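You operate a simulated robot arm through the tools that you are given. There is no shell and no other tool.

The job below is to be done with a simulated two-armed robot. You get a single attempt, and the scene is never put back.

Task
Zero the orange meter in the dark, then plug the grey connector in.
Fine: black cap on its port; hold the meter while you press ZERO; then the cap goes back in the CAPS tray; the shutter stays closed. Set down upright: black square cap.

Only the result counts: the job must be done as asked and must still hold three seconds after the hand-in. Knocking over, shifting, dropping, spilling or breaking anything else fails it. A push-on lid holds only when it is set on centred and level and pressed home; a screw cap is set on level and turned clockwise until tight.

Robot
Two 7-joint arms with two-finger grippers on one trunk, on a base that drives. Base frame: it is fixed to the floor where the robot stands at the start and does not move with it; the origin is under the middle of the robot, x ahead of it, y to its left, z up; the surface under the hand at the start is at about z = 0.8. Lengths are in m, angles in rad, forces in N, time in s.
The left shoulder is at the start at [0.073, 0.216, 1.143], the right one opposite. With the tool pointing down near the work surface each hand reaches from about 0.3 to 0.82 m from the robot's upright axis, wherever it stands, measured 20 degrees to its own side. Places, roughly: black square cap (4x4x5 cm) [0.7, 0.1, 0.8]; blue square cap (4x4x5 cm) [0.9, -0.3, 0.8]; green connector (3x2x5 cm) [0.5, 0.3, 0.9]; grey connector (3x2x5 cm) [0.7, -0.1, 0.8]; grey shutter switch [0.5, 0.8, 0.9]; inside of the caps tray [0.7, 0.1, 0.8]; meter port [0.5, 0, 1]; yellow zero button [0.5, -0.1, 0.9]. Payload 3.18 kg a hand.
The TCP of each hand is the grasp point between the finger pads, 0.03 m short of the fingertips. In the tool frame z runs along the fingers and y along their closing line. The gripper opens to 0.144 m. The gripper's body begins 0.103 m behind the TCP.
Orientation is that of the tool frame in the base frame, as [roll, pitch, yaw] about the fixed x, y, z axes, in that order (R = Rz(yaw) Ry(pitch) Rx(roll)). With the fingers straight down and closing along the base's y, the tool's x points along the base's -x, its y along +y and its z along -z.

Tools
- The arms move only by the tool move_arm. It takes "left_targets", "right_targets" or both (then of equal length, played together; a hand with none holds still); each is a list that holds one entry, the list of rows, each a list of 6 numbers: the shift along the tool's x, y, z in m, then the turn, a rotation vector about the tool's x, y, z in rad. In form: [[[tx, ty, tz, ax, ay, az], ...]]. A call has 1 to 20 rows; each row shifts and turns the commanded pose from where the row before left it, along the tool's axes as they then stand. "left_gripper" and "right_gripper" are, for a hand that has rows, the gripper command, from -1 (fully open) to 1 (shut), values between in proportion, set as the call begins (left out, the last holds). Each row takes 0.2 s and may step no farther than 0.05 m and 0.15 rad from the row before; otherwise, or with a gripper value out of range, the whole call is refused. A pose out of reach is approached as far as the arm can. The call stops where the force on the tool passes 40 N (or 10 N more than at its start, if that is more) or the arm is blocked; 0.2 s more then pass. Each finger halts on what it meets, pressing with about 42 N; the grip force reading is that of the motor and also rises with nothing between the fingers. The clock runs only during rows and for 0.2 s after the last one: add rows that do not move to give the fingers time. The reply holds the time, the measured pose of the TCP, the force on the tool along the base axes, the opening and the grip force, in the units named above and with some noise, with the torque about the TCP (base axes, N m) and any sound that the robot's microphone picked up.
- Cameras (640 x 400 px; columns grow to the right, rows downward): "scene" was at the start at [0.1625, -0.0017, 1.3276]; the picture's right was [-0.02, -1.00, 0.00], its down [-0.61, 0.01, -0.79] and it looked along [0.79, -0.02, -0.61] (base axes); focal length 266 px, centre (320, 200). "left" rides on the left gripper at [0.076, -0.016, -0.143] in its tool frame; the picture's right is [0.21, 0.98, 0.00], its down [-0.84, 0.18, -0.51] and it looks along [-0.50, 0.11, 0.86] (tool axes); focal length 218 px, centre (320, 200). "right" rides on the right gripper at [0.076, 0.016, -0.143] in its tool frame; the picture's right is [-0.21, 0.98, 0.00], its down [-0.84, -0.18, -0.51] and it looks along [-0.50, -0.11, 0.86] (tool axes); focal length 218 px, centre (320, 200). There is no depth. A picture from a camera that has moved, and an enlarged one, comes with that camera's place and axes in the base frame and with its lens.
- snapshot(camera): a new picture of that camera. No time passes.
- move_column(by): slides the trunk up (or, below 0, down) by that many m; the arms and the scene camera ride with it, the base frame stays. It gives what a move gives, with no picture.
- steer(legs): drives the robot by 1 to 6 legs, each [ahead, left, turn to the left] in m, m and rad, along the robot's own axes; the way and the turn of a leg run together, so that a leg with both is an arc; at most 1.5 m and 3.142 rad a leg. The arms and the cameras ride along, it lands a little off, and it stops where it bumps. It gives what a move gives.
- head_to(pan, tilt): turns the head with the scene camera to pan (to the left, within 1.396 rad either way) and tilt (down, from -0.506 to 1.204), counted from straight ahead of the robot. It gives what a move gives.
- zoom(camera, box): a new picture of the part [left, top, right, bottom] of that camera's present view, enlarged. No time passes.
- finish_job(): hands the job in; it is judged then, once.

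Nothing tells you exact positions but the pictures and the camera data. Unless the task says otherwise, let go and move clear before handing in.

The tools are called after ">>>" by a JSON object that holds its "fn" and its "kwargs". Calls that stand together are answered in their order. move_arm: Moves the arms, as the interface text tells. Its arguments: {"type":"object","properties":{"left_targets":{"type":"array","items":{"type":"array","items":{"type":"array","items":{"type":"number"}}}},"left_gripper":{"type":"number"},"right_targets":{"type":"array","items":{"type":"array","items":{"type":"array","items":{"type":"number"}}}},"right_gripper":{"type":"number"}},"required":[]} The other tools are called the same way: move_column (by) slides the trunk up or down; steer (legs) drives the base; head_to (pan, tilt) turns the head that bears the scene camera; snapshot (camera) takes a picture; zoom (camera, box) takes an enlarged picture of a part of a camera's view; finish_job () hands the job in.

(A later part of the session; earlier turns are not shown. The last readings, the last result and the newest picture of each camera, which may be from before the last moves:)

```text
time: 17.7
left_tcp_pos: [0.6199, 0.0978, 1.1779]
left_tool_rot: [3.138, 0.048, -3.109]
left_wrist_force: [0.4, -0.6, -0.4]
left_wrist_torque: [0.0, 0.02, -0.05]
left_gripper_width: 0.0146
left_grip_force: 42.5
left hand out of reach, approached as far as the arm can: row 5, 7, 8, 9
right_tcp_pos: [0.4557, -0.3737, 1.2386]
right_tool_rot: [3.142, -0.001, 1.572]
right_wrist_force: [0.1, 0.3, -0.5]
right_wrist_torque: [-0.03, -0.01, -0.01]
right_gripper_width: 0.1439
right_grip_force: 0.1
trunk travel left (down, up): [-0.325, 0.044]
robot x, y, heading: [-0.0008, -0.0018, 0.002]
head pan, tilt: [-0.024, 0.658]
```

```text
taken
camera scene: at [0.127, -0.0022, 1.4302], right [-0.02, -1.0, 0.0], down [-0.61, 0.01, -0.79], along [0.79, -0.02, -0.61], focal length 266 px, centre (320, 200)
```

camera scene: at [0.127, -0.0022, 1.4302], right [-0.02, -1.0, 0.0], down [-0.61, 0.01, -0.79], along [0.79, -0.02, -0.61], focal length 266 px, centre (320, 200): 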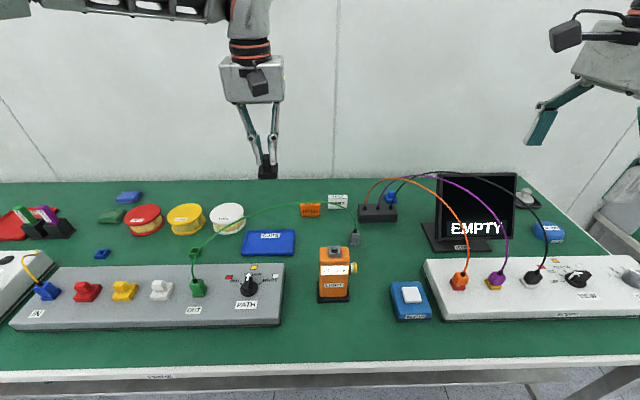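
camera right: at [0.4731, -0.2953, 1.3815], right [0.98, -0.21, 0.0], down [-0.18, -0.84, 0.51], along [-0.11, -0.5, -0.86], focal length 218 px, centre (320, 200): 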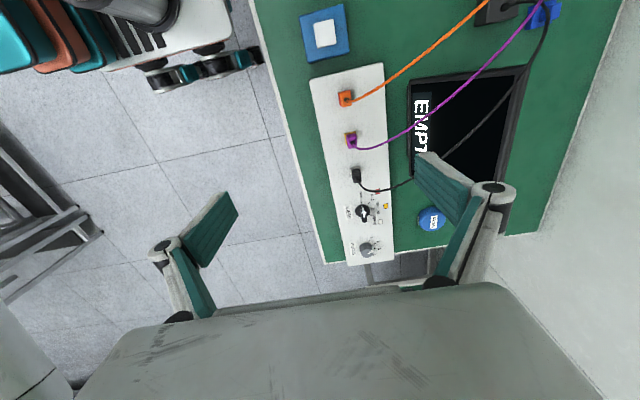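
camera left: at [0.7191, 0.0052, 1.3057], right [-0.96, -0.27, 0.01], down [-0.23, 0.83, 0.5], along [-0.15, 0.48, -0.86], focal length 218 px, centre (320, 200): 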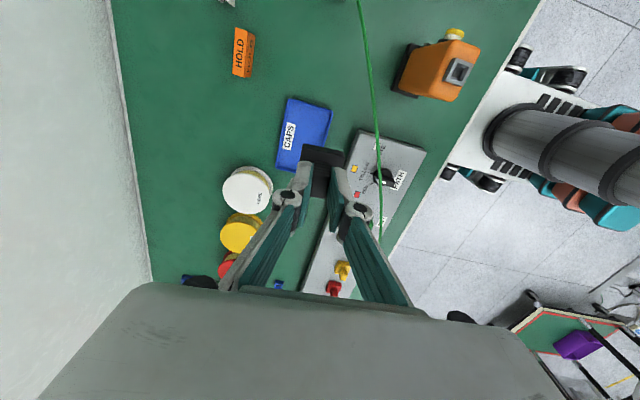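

The arm is back in a natural posture with the cap still held. I'll level the hand and move over the meter port, with the fingers now closing along y.

>>> {"fn": "move_arm", "kwargs": {"left_targets": [[[0, 0, 0, 0, 0.048, 0.033], [0.0215, -0.0355, 0, 0, 0, 0], [0.0215, -0.0355, 0, 0, 0, 0], [0.0215, -0.0355, 0, 0, 0, 0], [0.0215, -0.0355, 0, 0, 0, 0], [0, 0, 0.03, 0, 0, 0], [0, 0, 0, 0, 0, 0]]]}}

>>> {"fn": "snapshot", "kwargs": {"camera": "scene"}}

>>> {"fn": "snapshot", "kwargs": {"camera": "left"}}

```text
time: 19.3
left_tcp_pos: [0.5311, -0.0459, 1.1493]
left_tool_rot: [3.137, -0.002, 3.139]
left_wrist_force: [-0.1, 0.5, 0.4]
left_wrist_torque: [0.05, -0.05, 0.03]
left_gripper_width: 0.0147
left_grip_force: 41.8
right_tcp_pos: [0.4556, -0.3732, 1.2388]
right_tool_rot: [-3.14, -0.001, 1.571]
right_wrist_force: [-0.2, -0.2, -0.6]
right_wrist_torque: [0.03, -0.02, 0.01]
right_gripper_width: 0.1437
right_grip_force: 0.0
trunk travel left (down, up): [-0.325, 0.044]
robot x, y, heading: [0.0039, -0.0024, 0.001]
head pan, tilt: [-0.024, 0.658]
```

```text
taken
camera scene: at [0.1253, -0.0024, 1.4305], right [-0.02, -1.0, 0.0], down [-0.61, 0.02, -0.79], along [0.79, -0.02, -0.61], focal length 266 px, centre (320, 200)
```

scene: 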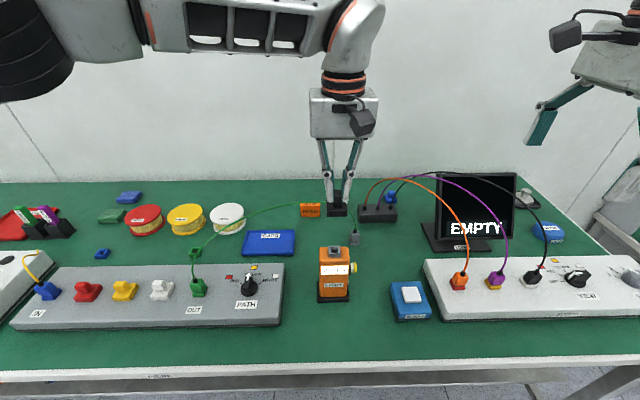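

```text
taken
camera left: at [0.454, -0.0628, 1.292], right [-0.21, 0.98, 0.0], down [0.84, 0.18, 0.51], along [0.5, 0.11, -0.86], focal length 218 px, centre (320, 200)
```

left: 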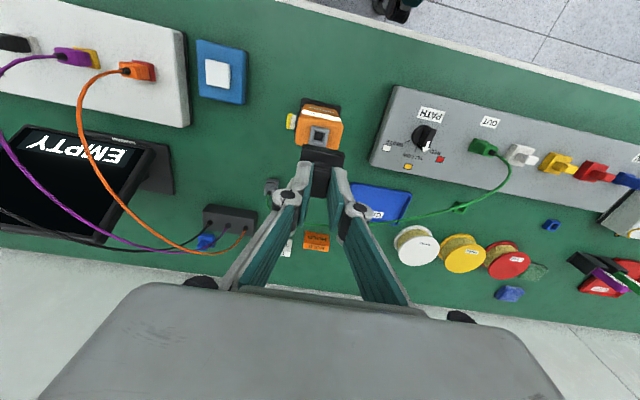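

The cap hangs above the port. I'll zoom in to measure the cap-to-port offset precisely.

>>> {"fn": "zoom", "kwargs": {"camera": "left", "box": [272, 90, 368, 210]}}

>>> {"fn": "zoom", "kwargs": {"camera": "scene", "box": [296, 180, 376, 310]}}

>>> {"fn": "zoom", "kwargs": {"camera": "scene", "box": [306, 180, 370, 220]}}

```text
3.33 times, centred on (320, 150) of left
camera zoom: at [0.454, -0.0628, 1.292], right [-0.21, 0.98, 0.0], down [0.84, 0.18, 0.51], along [0.5, 0.11, -0.86], focal length 728 px, centre (320, 367)
```

zoom: 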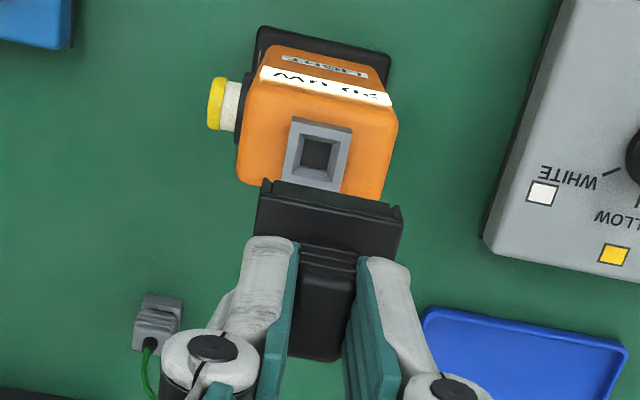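

```text
3.08 times, centred on (336, 245) of scene
camera zoom: at [0.1253, -0.0024, 1.4305], right [-0.02, -1.0, 0.0], down [-0.61, 0.02, -0.79], along [0.79, -0.02, -0.61], focal length 819 px, centre (271, 62)
```

zoom: 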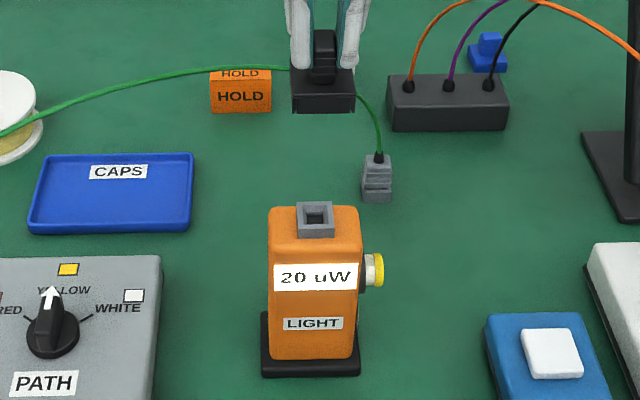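

```text
10.00 times, centred on (338, 200) of scene
camera zoom: at [0.1253, -0.0024, 1.4305], right [-0.02, -1.0, 0.0], down [-0.61, 0.02, -0.79], along [0.79, -0.02, -0.61], focal length 2661 px, centre (140, 200)
```

zoom: 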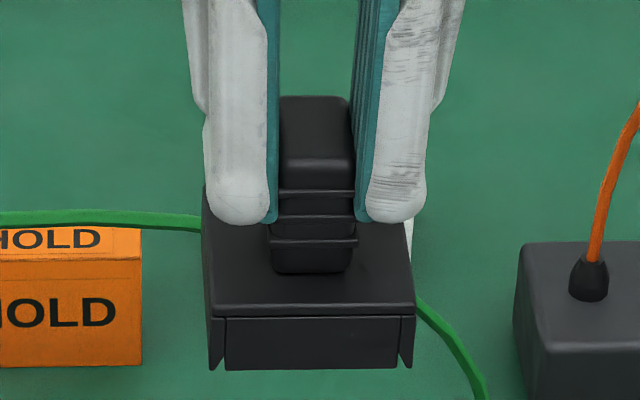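

Both cameras agree the cap needs about +4.5 mm in x and nothing in y. I'll apply that and lower to about 1 cm above the port.

>>> {"fn": "move_arm", "kwargs": {"left_targets": [[[-0.0045, 0, 0.03, 0.004, 0, 0], [0, 0, 0.04, 0, 0, 0], [0, 0, 0.035, 0, 0, 0], [0, 0, 0, 0, 0, 0]]]}}

>>> {"fn": "zoom", "kwargs": {"camera": "left", "box": [272, 90, 368, 210]}}

>>> {"fn": "zoom", "kwargs": {"camera": "scene", "box": [306, 210, 370, 260]}}

```text
time: 20.3
left_tcp_pos: [0.5355, -0.0469, 1.0431]
left_tool_rot: [-3.141, 0.0, 3.139]
left_wrist_force: [0.2, 1.3, -0.1]
left_wrist_torque: [0.0, 0.01, 0.02]
left_gripper_width: 0.0144
left_grip_force: 42.5
right_tcp_pos: [0.4556, -0.3715, 1.238]
right_tool_rot: [-3.141, -0.001, 1.572]
right_wrist_force: [-0.2, 0.3, 0.8]
right_wrist_torque: [-0.01, 0.01, 0.03]
right_gripper_width: 0.144
right_grip_force: 0.0
trunk travel left (down, up): [-0.325, 0.044]
robot x, y, heading: [0.0005, -0.0017, -0.0]
head pan, tilt: [-0.024, 0.658]
```

```text
3.33 times, centred on (320, 150) of left
camera zoom: at [0.4582, -0.0631, 1.1861], right [-0.21, 0.98, 0.0], down [0.84, 0.18, 0.51], along [0.5, 0.1, -0.86], focal length 728 px, centre (320, 367)
```

zoom: 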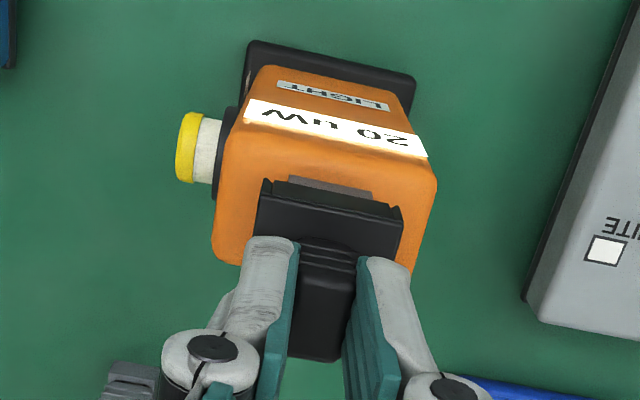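

```text
8.00 times, centred on (338, 235) of scene
camera zoom: at [0.1257, -0.0016, 1.4304], right [-0.02, -1.0, 0.0], down [-0.61, 0.01, -0.79], along [0.79, -0.02, -0.61], focal length 2129 px, centre (176, -80)
```

zoom: 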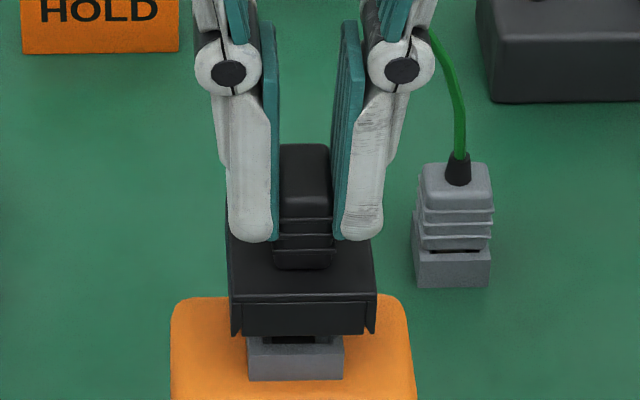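

The cap is now just above the port. I'll zoom in tighter to fine-check the lateral alignment.

>>> {"fn": "zoom", "kwargs": {"camera": "scene", "box": [322, 232, 354, 262]}}

>>> {"fn": "zoom", "kwargs": {"camera": "left", "box": [302, 130, 346, 165]}}

```text
13.33 times, centred on (338, 247) of scene
camera zoom: at [0.1257, -0.0016, 1.4304], right [-0.02, -1.0, 0.0], down [-0.61, 0.01, -0.79], along [0.79, -0.02, -0.61], focal length 3548 px, centre (80, -427)
```

zoom: 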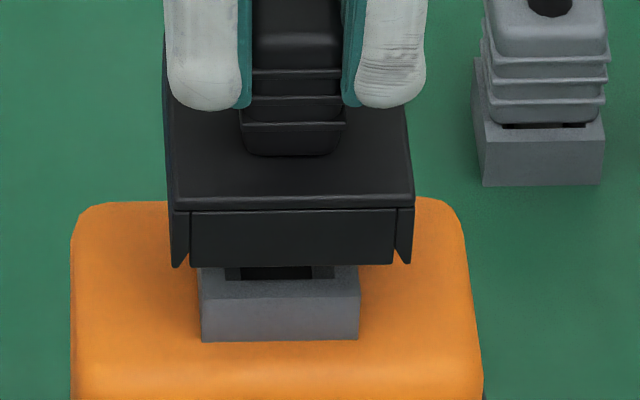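

```text
11.43 times, centred on (324, 148) of left
camera zoom: at [0.4582, -0.0631, 1.1861], right [-0.21, 0.98, 0.0], down [0.84, 0.18, 0.51], along [0.5, 0.1, -0.86], focal length 2494 px, centre (274, 800)
```

zoom: 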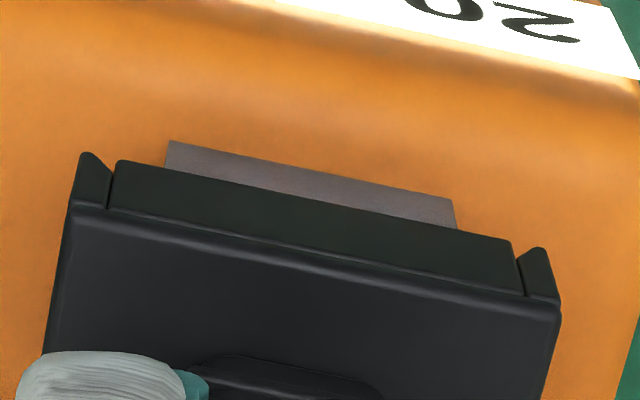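

The cap sits about 1.3 mm too far toward -y. I'll correct that and lower slowly onto the port, watching the force.

>>> {"fn": "move_arm", "kwargs": {"left_targets": [[[-0.001, 0.0013, 0.004, 0, 0, 0], [0, 0, 0.003, 0, 0, 0], [0, 0, 0.003, 0, 0, 0], [0, 0, 0.002, 0, 0, 0], [0, 0, 0, 0, 0, 0]]]}}

>>> {"fn": "zoom", "kwargs": {"camera": "scene", "box": [322, 232, 354, 262]}}

>>> {"fn": "zoom", "kwargs": {"camera": "left", "box": [302, 130, 346, 165]}}

```text
time: 21.5
left_tcp_pos: [0.5366, -0.0437, 1.0325]
left_tool_rot: [3.141, -0.002, 3.14]
left_wrist_force: [0.1, -0.4, 0.1]
left_wrist_torque: [0.04, -0.01, -0.03]
left_gripper_width: 0.0145
left_grip_force: 41.7
right_tcp_pos: [0.457, -0.3723, 1.2386]
right_tool_rot: [3.14, 0.0, 1.571]
right_wrist_force: [-0.5, -0.1, 0.9]
right_wrist_torque: [-0.02, -0.01, -0.02]
right_gripper_width: 0.1439
right_grip_force: 0.0
trunk travel left (down, up): [-0.325, 0.044]
robot x, y, heading: [-0.0008, 0.0034, -0.0]
head pan, tilt: [-0.024, 0.658]
```

```text
13.33 times, centred on (338, 247) of scene
camera zoom: at [0.1262, -0.0017, 1.4303], right [-0.02, -1.0, 0.0], down [-0.61, 0.01, -0.79], along [0.79, -0.02, -0.61], focal length 3548 px, centre (80, -427)
```

zoom: 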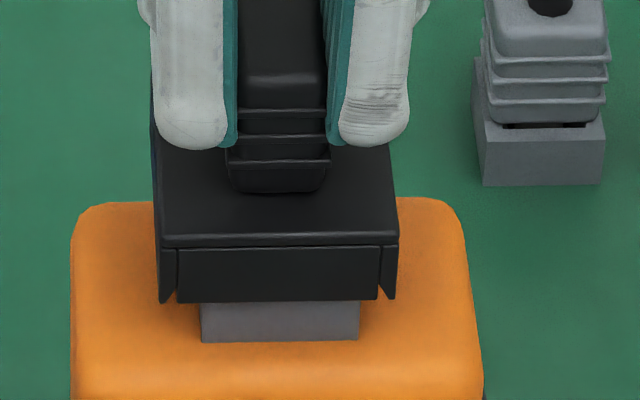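

```text
11.43 times, centred on (324, 148) of left
camera zoom: at [0.46, -0.0612, 1.1756], right [-0.21, 0.98, 0.0], down [0.84, 0.18, 0.51], along [0.5, 0.1, -0.86], focal length 2494 px, centre (274, 800)
```

zoom: 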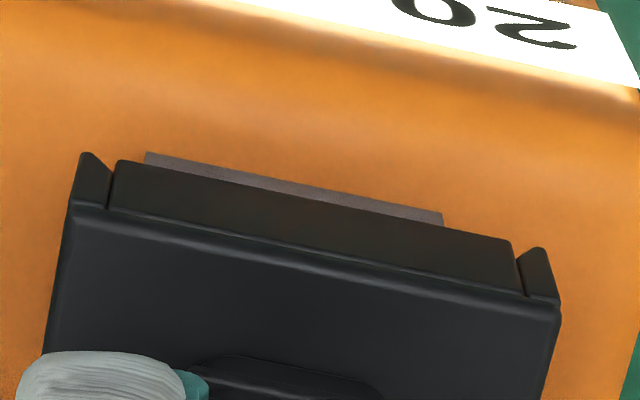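

Alignment is now within about 0.5 mm. I'll keep lowering in small steps until contact.

>>> {"fn": "move_arm", "kwargs": {"left_targets": [[[0, -0.0005, 0.003, 0, 0, 0], [0, 0, 0.003, 0, 0, 0], [0, 0, 0.003, 0, 0, 0], [0, 0, 0.002, 0, 0, 0], [0, 0, 0, 0, 0, 0]]]}}

>>> {"fn": "zoom", "kwargs": {"camera": "scene", "box": [322, 232, 354, 262]}}

>>> {"fn": "zoom", "kwargs": {"camera": "left", "box": [302, 130, 346, 165]}}

```text
time: 22.7
left_tcp_pos: [0.5367, -0.0465, 1.0212]
left_tool_rot: [-3.14, -0.002, 3.14]
left_wrist_force: [-0.8, 0.3, -0.7]
left_wrist_torque: [0.01, 0.01, -0.03]
left_gripper_width: 0.0145
left_grip_force: 41.8
right_tcp_pos: [0.4558, -0.3726, 1.2386]
right_tool_rot: [3.14, 0.0, 1.57]
right_wrist_force: [0.5, 0.2, -0.2]
right_wrist_torque: [0.0, 0.03, -0.02]
right_gripper_width: 0.1441
right_grip_force: 0.0
trunk travel left (down, up): [-0.325, 0.044]
robot x, y, heading: [0.0028, 0.0023, 0.002]
head pan, tilt: [-0.024, 0.658]
```

```text
13.33 times, centred on (338, 247) of scene
camera zoom: at [0.1261, -0.0017, 1.4303], right [-0.02, -1.0, 0.0], down [-0.61, 0.01, -0.79], along [0.79, -0.02, -0.61], focal length 3548 px, centre (80, -427)
```

zoom: 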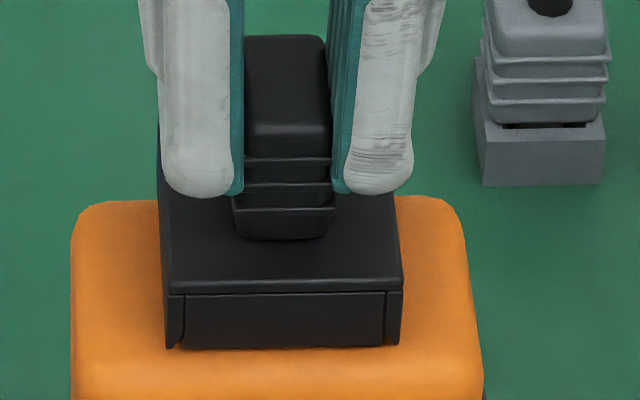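

```text
11.43 times, centred on (324, 148) of left
camera zoom: at [0.4601, -0.0625, 1.1639], right [-0.21, 0.98, 0.0], down [0.84, 0.18, 0.51], along [0.5, 0.1, -0.86], focal length 2494 px, centre (274, 800)
```

zoom: 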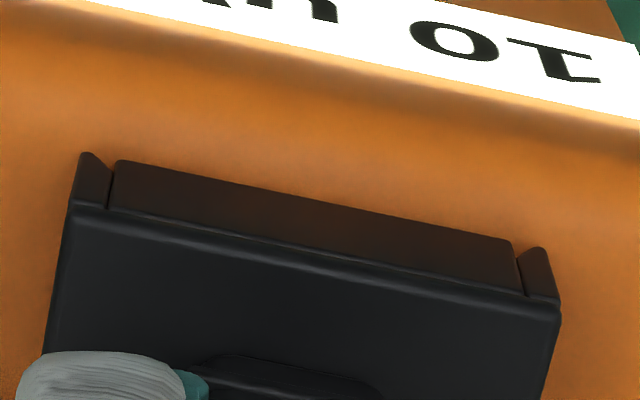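

The cap has gone over the port with no resistance and the display is changing. I'll continue down and press it home.

>>> {"fn": "move_arm", "kwargs": {"left_targets": [[[0, 0, 0.002, 0, 0, 0], [0, 0, 0.002, 0, 0, 0], [0, 0, 0.002, 0, 0, 0], [0, 0, 0.002, 0, 0, 0], [0, 0, 0.002, 0, 0, 0], [0, 0, 0.002, 0, 0, 0], [0, 0, 0, 0, 0, 0]]]}}

>>> {"fn": "zoom", "kwargs": {"camera": "scene", "box": [308, 225, 368, 305]}}

>>> {"fn": "zoom", "kwargs": {"camera": "left", "box": [282, 110, 366, 175]}}

```text
time: 24.3
left_tcp_pos: [0.5366, -0.046, 1.011]
left_tool_rot: [-3.138, 0.003, 3.141]
left_wrist_force: [2.7, -2.3, 32.8]
left_wrist_torque: [-0.01, -0.25, 0.02]
left_gripper_width: 0.0143
left_grip_force: 42.3
right_tcp_pos: [0.454, -0.3714, 1.2386]
right_tool_rot: [3.14, 0.0, 1.572]
right_wrist_force: [-0.3, -0.1, -0.1]
right_wrist_torque: [-0.03, 0.01, -0.01]
right_gripper_width: 0.144
right_grip_force: 0.1
trunk travel left (down, up): [-0.325, 0.044]
robot x, y, heading: [0.0016, -0.0021, -0.0]
head pan, tilt: [-0.024, 0.658]
```

```text
5.00 times, centred on (338, 265) of scene
camera zoom: at [0.1242, -0.0017, 1.4306], right [-0.02, -1.0, 0.0], down [-0.61, 0.01, -0.79], along [0.79, -0.02, -0.61], focal length 1331 px, centre (230, -125)
```

zoom: 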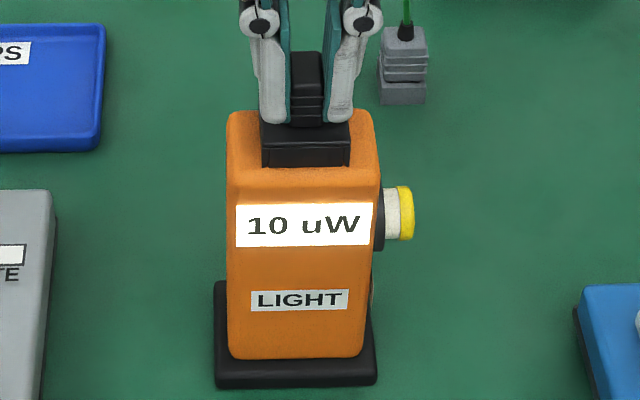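

```text
6.15 times, centred on (324, 142) of left
camera zoom: at [0.4594, -0.0622, 1.1535], right [-0.21, 0.98, 0.0], down [0.84, 0.18, 0.51], along [0.5, 0.1, -0.86], focal length 1343 px, centre (295, 554)
```

zoom: 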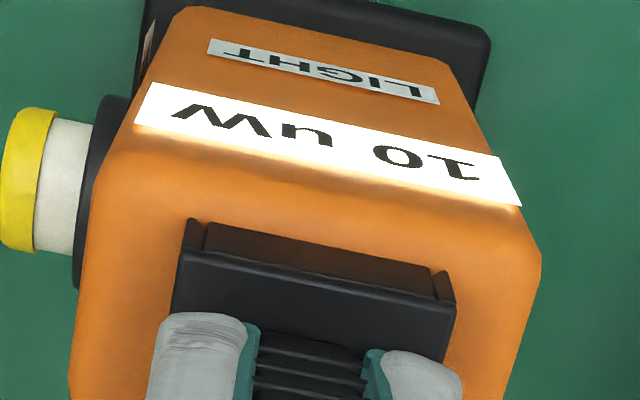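

The cap is down at the body with 33 N of reaction and the meter reads 10 uW. I'll press a little more to make sure it is home.

>>> {"fn": "move_arm", "kwargs": {"left_targets": [[[0, 0, 0.0015, 0, 0, 0], [0, 0, 0.0015, 0, 0, 0], [0, 0, 0, 0, 0, 0]]]}}

>>> {"fn": "zoom", "kwargs": {"camera": "scene", "box": [322, 232, 354, 262]}}

```text
time: 25.1
left_tcp_pos: [0.5361, -0.0459, 1.0084]
left_tool_rot: [-3.141, 0.002, 3.139]
left_wrist_force: [4.1, -2.1, 33.8]
left_wrist_torque: [-0.03, -0.13, 0.02]
left_gripper_width: 0.0144
left_grip_force: 42.1
right_tcp_pos: [0.454, -0.3715, 1.2391]
right_tool_rot: [3.14, 0.001, 1.572]
right_wrist_force: [0.1, 0.0, -0.4]
right_wrist_torque: [-0.03, 0.03, -0.01]
right_gripper_width: 0.1442
right_grip_force: 0.1
trunk travel left (down, up): [-0.325, 0.044]
robot x, y, heading: [-0.0033, -0.0025, 0.007]
head pan, tilt: [-0.024, 0.658]
```

```text
13.33 times, centred on (338, 247) of scene
camera zoom: at [0.1241, -0.0017, 1.4306], right [-0.02, -1.0, 0.0], down [-0.61, 0.01, -0.79], along [0.79, -0.02, -0.61], focal length 3548 px, centre (80, -427)
```

zoom: 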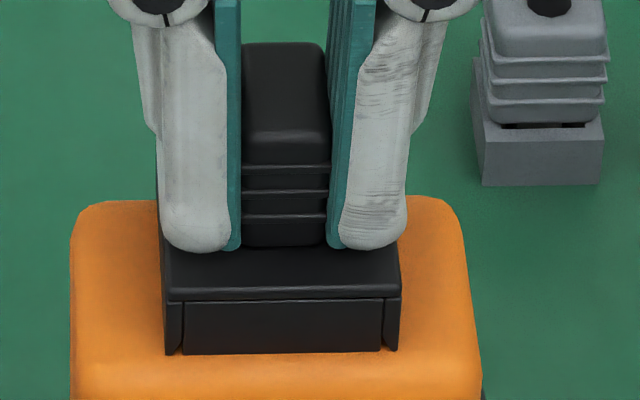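

The fingers slid down the knob and now bear on the cap's base. I'll press further to be sure the cap itself is home.

>>> {"fn": "move_arm", "kwargs": {"left_targets": [[[0, 0, 0.002, 0, 0, 0], [0, 0, 0.002, 0, 0, 0], [0, 0, 0.002, 0, 0, 0], [0, 0, 0, 0, 0, 0]]]}}

>>> {"fn": "zoom", "kwargs": {"camera": "scene", "box": [322, 232, 354, 262]}}

>>> {"fn": "zoom", "kwargs": {"camera": "left", "box": [282, 110, 366, 175]}}

```text
time: 26.1
left_tcp_pos: [0.5354, -0.045, 1.0034]
left_tool_rot: [-3.139, 0.005, -3.141]
left_wrist_force: [-1.6, 0.1, 42.0]
left_wrist_torque: [0.05, 0.12, 0.02]
left_gripper_width: 0.0141
left_grip_force: 41.9
right_tcp_pos: [0.4537, -0.3725, 1.24]
right_tool_rot: [3.138, 0.0, 1.57]
right_wrist_force: [0.7, -0.1, -0.5]
right_wrist_torque: [0.01, 0.03, -0.01]
right_gripper_width: 0.144
right_grip_force: 0.0
trunk travel left (down, up): [-0.325, 0.044]
robot x, y, heading: [-0.0008, -0.0021, 0.002]
head pan, tilt: [-0.024, 0.658]
```

```text
13.33 times, centred on (338, 247) of scene
camera zoom: at [0.123, -0.0013, 1.4308], right [-0.02, -1.0, 0.0], down [-0.61, 0.01, -0.79], along [0.79, -0.02, -0.61], focal length 3548 px, centre (80, -427)
```

zoom: 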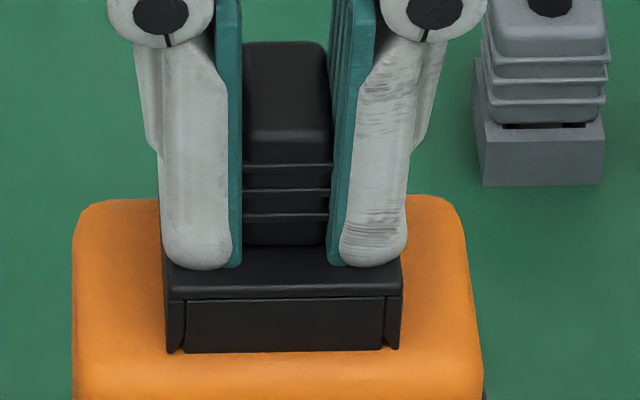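

```text
6.15 times, centred on (324, 142) of left
camera zoom: at [0.4586, -0.0621, 1.1457], right [-0.21, 0.98, 0.0], down [0.84, 0.18, 0.51], along [0.5, 0.1, -0.86], focal length 1343 px, centre (295, 554)
```

zoom: 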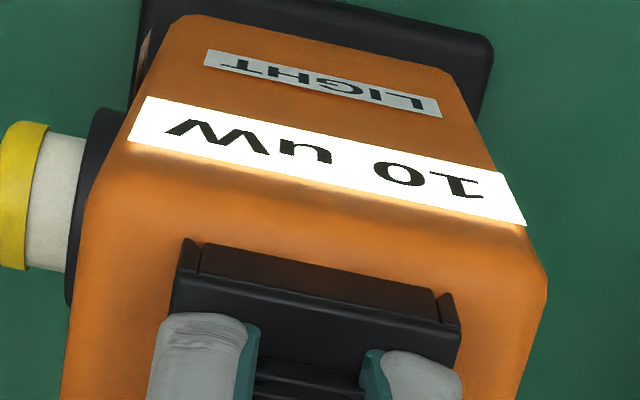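

The cap is seated hard against the meter (42 N, no more travel). I'll ease off, open the fingers and rise straight up.

>>> {"fn": "move_arm", "kwargs": {"left_targets": [[[0, 0, -0.003, 0, 0, 0], [0, 0, -0.001, 0, 0, 0], [0, 0, 0, 0, 0, 0]]], "left_gripper": 0.3}}

>>> {"fn": "move_arm", "kwargs": {"left_targets": [[[0, 0, -0.01, 0, 0, 0], [0, 0, -0.03, 0, 0, 0], [0, 0, -0.04, 0, 0, 0], [0, 0, -0.05, 0, 0, 0], [0, 0, 0, 0, 0, 0]]]}}

>>> {"fn": "snapshot", "kwargs": {"camera": "scene"}}

>>> {"fn": "zoom", "kwargs": {"camera": "scene", "box": [308, 225, 368, 305]}}

>>> {"fn": "zoom", "kwargs": {"camera": "left", "box": [260, 70, 380, 190]}}

```text
time: 26.9
left_tcp_pos: [0.5363, -0.0459, 1.0033]
left_tool_rot: [3.141, -0.001, 3.14]
left_wrist_force: [-0.9, 0.2, 2.0]
left_wrist_torque: [-0.07, 0.02, -0.01]
left_gripper_width: 0.0533
left_grip_force: 0.2
right_tcp_pos: [0.4559, -0.3732, 1.2393]
right_tool_rot: [-3.141, 0.001, 1.57]
right_wrist_force: [-0.1, -0.1, 0.7]
right_wrist_torque: [0.04, 0.0, 0.0]
right_gripper_width: 0.1441
right_grip_force: 0.1
trunk travel left (down, up): [-0.325, 0.044]
robot x, y, heading: [0.0004, 0.0001, 0.001]
head pan, tilt: [-0.024, 0.658]
```

```text
time: 28.1
left_tcp_pos: [0.5364, -0.0468, 1.1331]
left_tool_rot: [3.141, -0.002, 3.14]
left_wrist_force: [0.2, 0.4, 0.5]
left_wrist_torque: [0.01, 0.0, -0.04]
left_gripper_width: 0.0506
left_grip_force: 0.0
right_tcp_pos: [0.4571, -0.3719, 1.2374]
right_tool_rot: [3.141, 0.0, 1.57]
right_wrist_force: [0.6, -0.6, 1.6]
right_wrist_torque: [0.03, 0.04, 0.02]
right_gripper_width: 0.1441
right_grip_force: 0.0
trunk travel left (down, up): [-0.325, 0.044]
robot x, y, heading: [-0.0009, 0.0015, -0.002]
head pan, tilt: [-0.024, 0.658]
```

```text
taken
camera scene: at [0.127, -0.0017, 1.4302], right [-0.02, -1.0, 0.0], down [-0.61, 0.01, -0.79], along [0.79, -0.02, -0.61], focal length 266 px, centre (320, 200)
```

scene: 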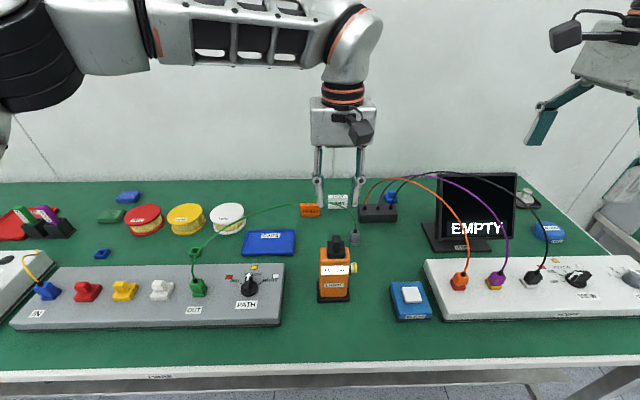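

```text
5.00 times, centred on (338, 265) of scene
camera zoom: at [0.127, -0.0017, 1.4302], right [-0.02, -1.0, 0.0], down [-0.61, 0.01, -0.79], along [0.79, -0.02, -0.61], focal length 1331 px, centre (230, -125)
```

zoom: 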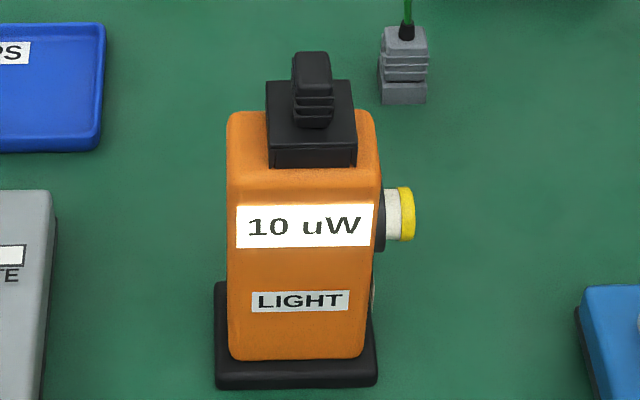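

```text
3.33 times, centred on (320, 130) of left
camera zoom: at [0.4602, -0.0625, 1.2762], right [-0.21, 0.98, 0.0], down [0.84, 0.18, 0.51], along [0.49, 0.1, -0.86], focal length 728 px, centre (320, 433)
```

zoom: 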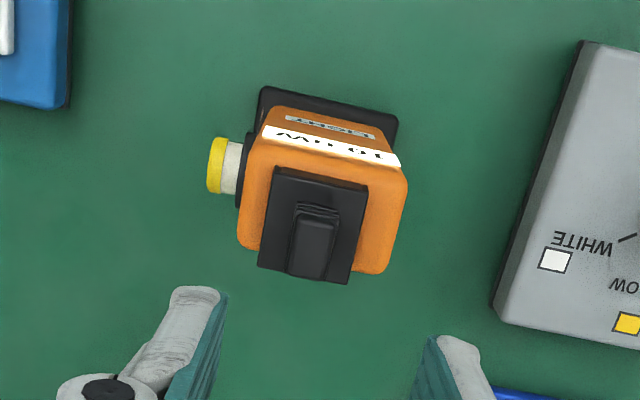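

The black cap is seated level and centred on the port, reading 10 uW. Next I'll raise the left hand and turn it so the fingers close along x, ready to hold the meter front and back.

>>> {"fn": "move_arm", "kwargs": {"left_targets": [[[0, 0, -0.04, 0, 0, 0], [0, 0.03, 0, 0, 0, -0.14], [0, 0.02, 0, 0, 0, -0.14], [0, 0, 0, 0, 0, -0.14], [0, 0, 0, 0, 0, -0.14], [0, 0, 0, 0, 0, -0.14], [0, 0, 0, 0, 0, -0.14], [0, 0, 0, 0, 0, -0.14], [0, 0, 0, 0, 0, -0.14], [0, 0, 0, 0, 0, -0.14], [0, 0, 0, 0, 0, -0.14], [0, 0, 0, 0, 0, -0.14], [0, 0, 0, 0, 0, -0.03], [0, 0, 0, 0, 0, 0]]], "left_gripper": -0.1}}

>>> {"fn": "snapshot", "kwargs": {"camera": "scene"}}

```text
time: 31.1
left_tcp_pos: [0.5346, 0.0041, 1.1745]
left_tool_rot: [3.14, -0.001, -1.573]
left_wrist_force: [1.0, 0.6, 0.4]
left_wrist_torque: [0.03, 0.0, -0.01]
left_gripper_width: 0.0793
left_grip_force: 0.0
right_tcp_pos: [0.4557, -0.3723, 1.2392]
right_tool_rot: [3.141, 0.0, 1.57]
right_wrist_force: [-0.4, -0.8, -0.4]
right_wrist_torque: [0.0, 0.01, 0.05]
right_gripper_width: 0.1439
right_grip_force: 0.1
trunk travel left (down, up): [-0.325, 0.044]
robot x, y, heading: [-0.0013, 0.0009, 0.001]
head pan, tilt: [-0.024, 0.658]
```

```text
taken
camera scene: at [0.1262, -0.0017, 1.4303], right [-0.02, -1.0, 0.0], down [-0.61, 0.01, -0.79], along [0.79, -0.02, -0.61], focal length 266 px, centre (320, 200)
```

scene: 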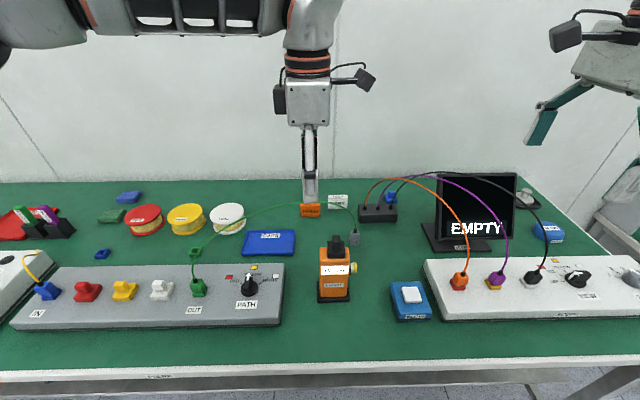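

The hand turned cleanly with the elbow in a good posture. Now I'll tilt it so the fingers lean in from the +y side.

>>> {"fn": "move_arm", "kwargs": {"left_targets": [[[0, 0, 0, 0, 0.12225, 0], [0, 0, 0, 0, 0.12225, 0], [0, 0, 0, 0, 0.12225, 0], [0, 0, 0, 0, 0.12225, 0], [0, 0, 0, 0, 0, 0]]]}}

>>> {"fn": "snapshot", "kwargs": {"camera": "scene"}}

>>> {"fn": "snapshot", "kwargs": {"camera": "left"}}

```text
time: 32.3
left_tcp_pos: [0.5345, 0.005, 1.1739]
left_tool_rot: [3.138, -0.489, -1.573]
left_wrist_force: [-0.5, 0.3, 0.2]
left_wrist_torque: [0.04, 0.01, -0.03]
left_gripper_width: 0.0792
left_grip_force: 0.1
right_tcp_pos: [0.4557, -0.373, 1.2389]
right_tool_rot: [-3.141, 0.0, 1.572]
right_wrist_force: [0.4, 0.0, 0.4]
right_wrist_torque: [0.02, -0.02, 0.04]
right_gripper_width: 0.1439
right_grip_force: 0.0
trunk travel left (down, up): [-0.325, 0.044]
robot x, y, heading: [-0.001, -0.0007, -0.005]
head pan, tilt: [-0.024, 0.658]
```

```text
taken
camera scene: at [0.126, -0.0026, 1.4304], right [-0.02, -1.0, 0.0], down [-0.61, 0.02, -0.79], along [0.79, -0.02, -0.61], focal length 266 px, centre (320, 200)
```

scene: 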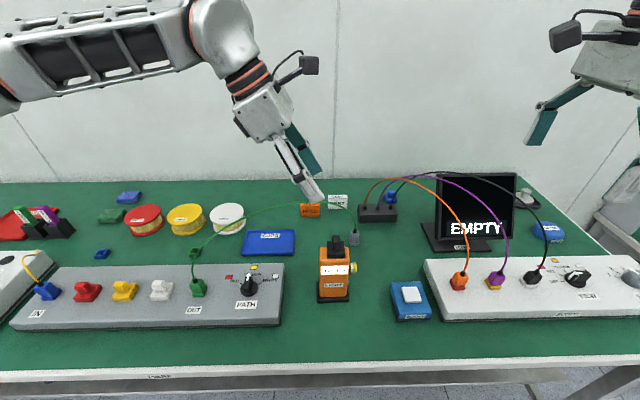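

```text
taken
camera left: at [0.55, 0.0029, 1.336], right [-0.98, -0.18, 0.1], down [-0.18, 0.98, 0.05], along [-0.11, 0.03, -0.99], focal length 218 px, centre (320, 200)
```

left: 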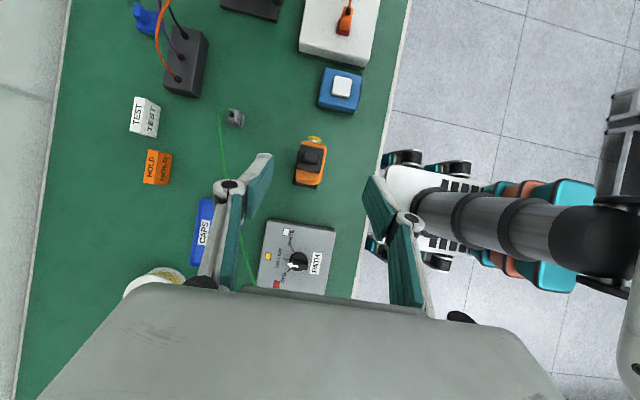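

The tilt looks right and the left camera now looks straight down on the meter. I'll move to a pre-grasp point 12 cm back along the fingers.

>>> {"fn": "move_arm", "kwargs": {"left_targets": [[[-0.0225, -0.0005, 0.03235, 0, 0, 0], [-0.0225, -0.0005, 0.03235, 0, 0, 0], [-0.0225, -0.0005, 0.03235, 0, 0, 0], [-0.0225, -0.0005, 0.03235, 0, 0, 0], [0, 0, 0, 0, 0, 0]]]}}

>>> {"fn": "snapshot", "kwargs": {"camera": "scene"}}

>>> {"fn": "snapshot", "kwargs": {"camera": "left"}}

```text
time: 33.5
left_tcp_pos: [0.534, 0.0246, 1.0198]
left_tool_rot: [-3.141, -0.49, -1.575]
left_wrist_force: [0.8, -0.9, 0.0]
left_wrist_torque: [-0.01, 0.04, 0.0]
left_gripper_width: 0.0792
left_grip_force: 0.1
right_tcp_pos: [0.4565, -0.3718, 1.2398]
right_tool_rot: [3.14, 0.0, 1.572]
right_wrist_force: [0.2, -0.3, -0.3]
right_wrist_torque: [-0.03, 0.0, 0.03]
right_gripper_width: 0.144
right_grip_force: 0.0
trunk travel left (down, up): [-0.325, 0.044]
robot x, y, heading: [-0.0022, -0.0007, 0.001]
head pan, tilt: [-0.024, 0.658]
```

```text
taken
camera scene: at [0.1259, -0.0018, 1.4304], right [-0.02, -1.0, 0.0], down [-0.61, 0.01, -0.79], along [0.79, -0.02, -0.61], focal length 266 px, centre (320, 200)
```

scene: 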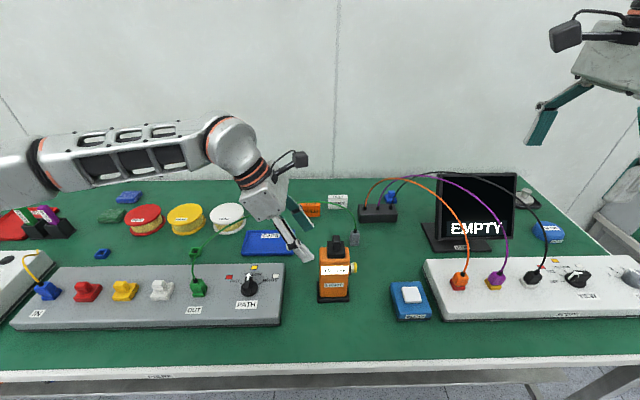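

```text
taken
camera left: at [0.5499, 0.0232, 1.1816], right [-0.98, -0.18, 0.1], down [-0.18, 0.98, 0.05], along [-0.11, 0.03, -0.99], focal length 218 px, centre (320, 200)
```

left: 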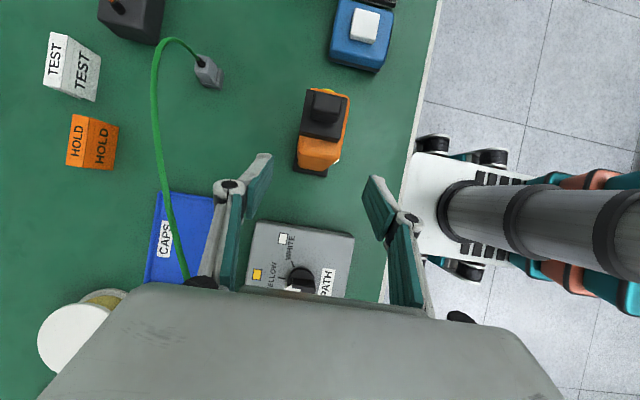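

The cable is clear of the fingers. I'll zoom on the meter from the left camera to centre the fingers on it in x.

>>> {"fn": "zoom", "kwargs": {"camera": "left", "box": [272, 75, 376, 185]}}

>>> {"fn": "zoom", "kwargs": {"camera": "scene", "box": [260, 180, 380, 310]}}

```text
3.64 times, centred on (324, 130) of left
camera zoom: at [0.5499, 0.0232, 1.1816], right [-0.98, -0.18, 0.1], down [-0.18, 0.98, 0.05], along [-0.11, 0.03, -0.99], focal length 794 px, centre (306, 454)
```

zoom: 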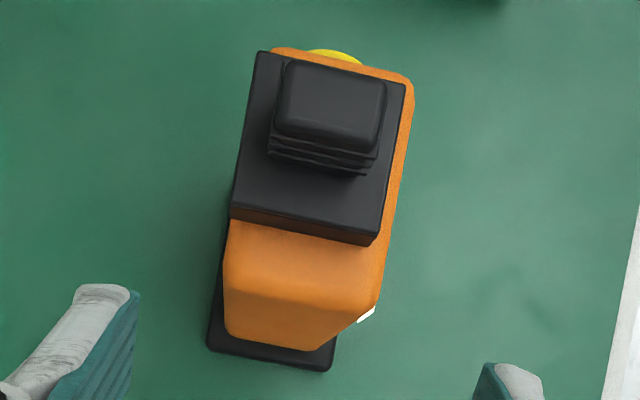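

```text
3.08 times, centred on (320, 245) of scene
camera zoom: at [0.1259, -0.0018, 1.4304], right [-0.02, -1.0, 0.0], down [-0.61, 0.01, -0.79], along [0.79, -0.02, -0.61], focal length 819 px, centre (320, 62)
```

zoom: 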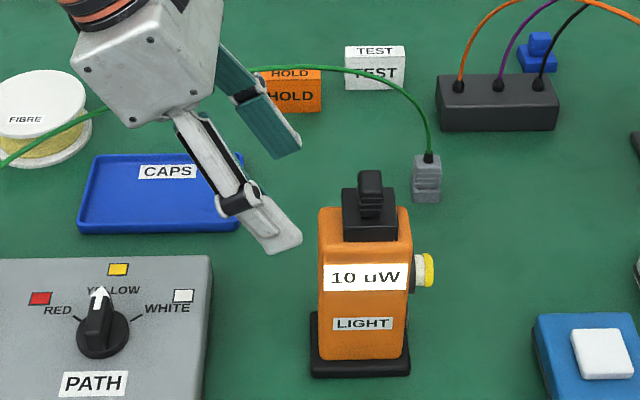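

The body centre is about 2.7 mm further in +x than the hand. I'll correct and advance halfway.

>>> {"fn": "move_arm", "kwargs": {"left_targets": [[[0, -0.0027, 0.03, 0, 0, 0], [0, 0, 0.03, 0, 0, 0], [0, 0, 0.02, 0, 0, 0], [0, 0, 0, 0, 0, 0]]]}}

>>> {"fn": "snapshot", "kwargs": {"camera": "left"}}

>>> {"fn": "zoom", "kwargs": {"camera": "scene", "box": [260, 180, 380, 310]}}

```text
time: 34.5
left_tcp_pos: [0.5395, -0.014, 0.9474]
left_tool_rot: [3.141, -0.489, -1.572]
left_wrist_force: [0.1, -0.5, 1.0]
left_wrist_torque: [0.02, -0.01, -0.01]
left_gripper_width: 0.079
left_grip_force: 0.1
right_tcp_pos: [0.456, -0.3719, 1.2384]
right_tool_rot: [3.14, -0.001, 1.572]
right_wrist_force: [0.6, -0.6, -0.5]
right_wrist_torque: [-0.02, -0.01, 0.0]
right_gripper_width: 0.1437
right_grip_force: 0.0
trunk travel left (down, up): [-0.325, 0.044]
robot x, y, heading: [0.0046, -0.0022, 0.002]
head pan, tilt: [-0.024, 0.658]
```

```text
taken
camera left: at [0.5562, -0.015, 1.1097], right [-0.98, -0.18, 0.1], down [-0.18, 0.98, 0.05], along [-0.11, 0.03, -0.99], focal length 218 px, centre (320, 200)
```

left: 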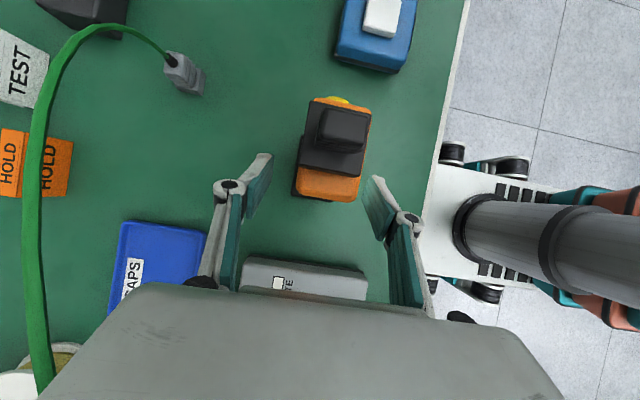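

```text
3.08 times, centred on (320, 245) of scene
camera zoom: at [0.1259, -0.0014, 1.4304], right [-0.02, -1.0, 0.0], down [-0.61, 0.01, -0.79], along [0.79, -0.02, -0.61], focal length 819 px, centre (320, 62)
```

zoom: 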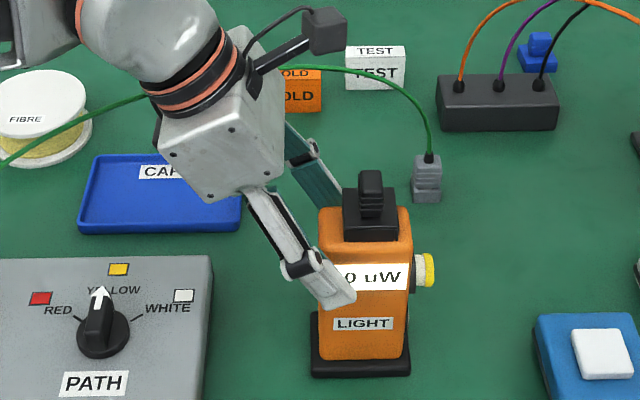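

The cable stays well clear. I'll check the x-centring with a zoom before the final advance.

>>> {"fn": "zoom", "kwargs": {"camera": "left", "box": [220, 85, 420, 210]}}

```text
3.20 times, centred on (320, 148) of left
camera zoom: at [0.5562, -0.015, 1.1097], right [-0.98, -0.18, 0.1], down [-0.18, 0.98, 0.05], along [-0.11, 0.03, -0.99], focal length 698 px, centre (320, 368)
```

zoom: 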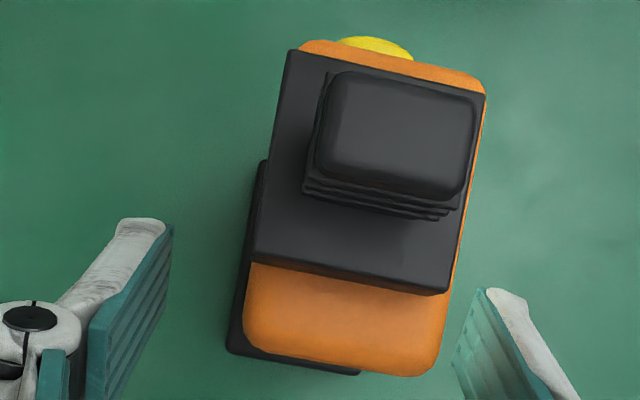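

The hand ended about 3 mm too far in +x. I'll correct that as I advance further.

>>> {"fn": "move_arm", "kwargs": {"left_targets": [[[0, 0.003, 0.01, 0, 0, 0], [0, 0, 0.01, 0, 0, 0], [0, 0, 0.01, 0, 0, 0], [0, 0, 0, 0, 0, 0]]]}}

>>> {"fn": "zoom", "kwargs": {"camera": "left", "box": [220, 85, 420, 210]}}

>>> {"fn": "zoom", "kwargs": {"camera": "scene", "box": [290, 210, 380, 310]}}

```text
time: 35.5
left_tcp_pos: [0.5366, -0.0291, 0.9203]
left_tool_rot: [-3.141, -0.488, -1.572]
left_wrist_force: [-0.1, -0.4, -0.6]
left_wrist_torque: [-0.03, -0.02, 0.01]
left_gripper_width: 0.0794
left_grip_force: 0.1
right_tcp_pos: [0.4561, -0.3722, 1.2388]
right_tool_rot: [3.141, -0.001, 1.572]
right_wrist_force: [-0.7, 0.2, 0.0]
right_wrist_torque: [0.0, -0.02, -0.02]
right_gripper_width: 0.1441
right_grip_force: 0.1
trunk travel left (down, up): [-0.325, 0.044]
robot x, y, heading: [-0.0035, 0.0002, -0.002]
head pan, tilt: [-0.024, 0.658]
```

```text
3.20 times, centred on (320, 148) of left
camera zoom: at [0.5528, -0.0299, 1.0824], right [-0.98, -0.18, 0.1], down [-0.18, 0.98, 0.05], along [-0.11, 0.03, -0.99], focal length 698 px, centre (320, 368)
```

zoom: 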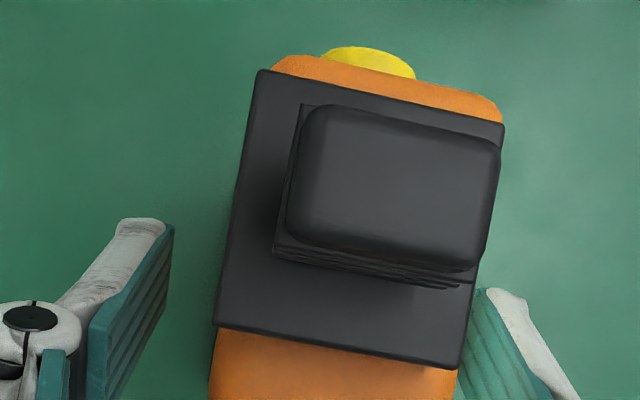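

```text
4.00 times, centred on (335, 260) of scene
camera zoom: at [0.1261, -0.0016, 1.4303], right [-0.02, -1.0, 0.0], down [-0.61, 0.01, -0.79], along [0.79, -0.02, -0.61], focal length 1064 px, centre (260, -40)
```

zoom: 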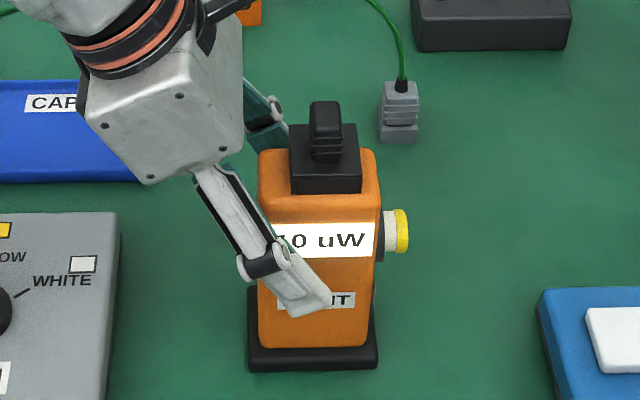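

The fingers are centred on the body. I'll advance 8 mm more and close on the meter.

>>> {"fn": "move_arm", "kwargs": {"left_targets": [[[0, 0, 0.008, 0, 0, 0], [0, 0, 0, 0, 0, 0]]]}}

>>> {"fn": "move_arm", "kwargs": {"left_targets": [[[0, 0, 0, 0, 0, 0], [0, 0, 0, 0, 0, 0], [0, 0, 0, 0, 0, 0], [0, 0, 0, 0, 0, 0]]], "left_gripper": 1}}

>>> {"fn": "snapshot", "kwargs": {"camera": "scene"}}

>>> {"fn": "zoom", "kwargs": {"camera": "scene", "box": [290, 210, 380, 310]}}

>>> {"fn": "zoom", "kwargs": {"camera": "left", "box": [220, 85, 420, 210]}}

```text
time: 36.1
left_tcp_pos: [0.5368, -0.0313, 0.9141]
left_tool_rot: [3.139, -0.488, -1.573]
left_wrist_force: [0.1, 0.6, 0.8]
left_wrist_torque: [0.01, 0.0, -0.01]
left_gripper_width: 0.0793
left_grip_force: 0.0
right_tcp_pos: [0.4577, -0.3727, 1.2394]
right_tool_rot: [3.14, 0.001, 1.572]
right_wrist_force: [0.1, 0.7, -1.3]
right_wrist_torque: [0.03, 0.0, 0.0]
right_gripper_width: 0.1441
right_grip_force: 0.1
trunk travel left (down, up): [-0.325, 0.044]
robot x, y, heading: [-0.0012, -0.0005, -0.001]
head pan, tilt: [-0.024, 0.658]
```

```text
time: 37.1
left_tcp_pos: [0.5355, -0.0295, 0.913]
left_tool_rot: [3.141, -0.488, -1.572]
left_wrist_force: [-1.4, 1.4, 0.1]
left_wrist_torque: [0.02, 0.03, -0.06]
left_gripper_width: 0.0455
left_grip_force: 42.0
right_tcp_pos: [0.4563, -0.3712, 1.2381]
right_tool_rot: [3.141, 0.0, 1.571]
right_wrist_force: [-0.7, 0.3, -0.5]
right_wrist_torque: [0.02, -0.03, -0.02]
right_gripper_width: 0.1441
right_grip_force: 0.0
trunk travel left (down, up): [-0.325, 0.044]
robot x, y, heading: [-0.0025, 0.0004, 0.004]
head pan, tilt: [-0.024, 0.658]
```

```text
taken
camera scene: at [0.1262, -0.0016, 1.4303], right [-0.02, -1.0, 0.0], down [-0.61, 0.01, -0.79], along [0.79, -0.02, -0.61], focal length 266 px, centre (320, 200)
```

scene: 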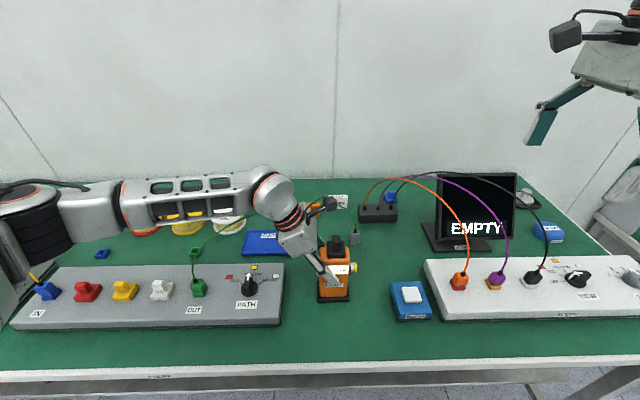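

```text
4.00 times, centred on (335, 260) of scene
camera zoom: at [0.1262, -0.0016, 1.4303], right [-0.02, -1.0, 0.0], down [-0.61, 0.01, -0.79], along [0.79, -0.02, -0.61], focal length 1064 px, centre (260, -40)
```

zoom: 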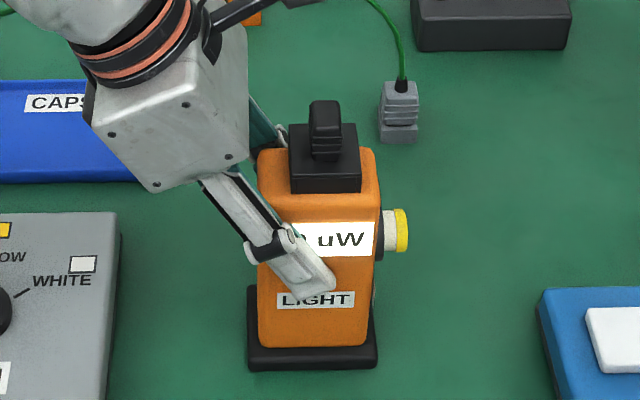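

```text
3.20 times, centred on (320, 148) of left
camera zoom: at [0.5528, -0.0327, 1.0762], right [-0.98, -0.18, 0.1], down [-0.18, 0.98, 0.05], along [-0.11, 0.03, -0.99], focal length 698 px, centre (320, 368)
```

zoom: 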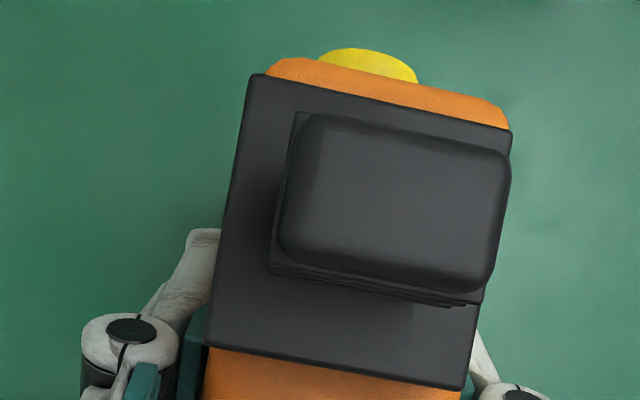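

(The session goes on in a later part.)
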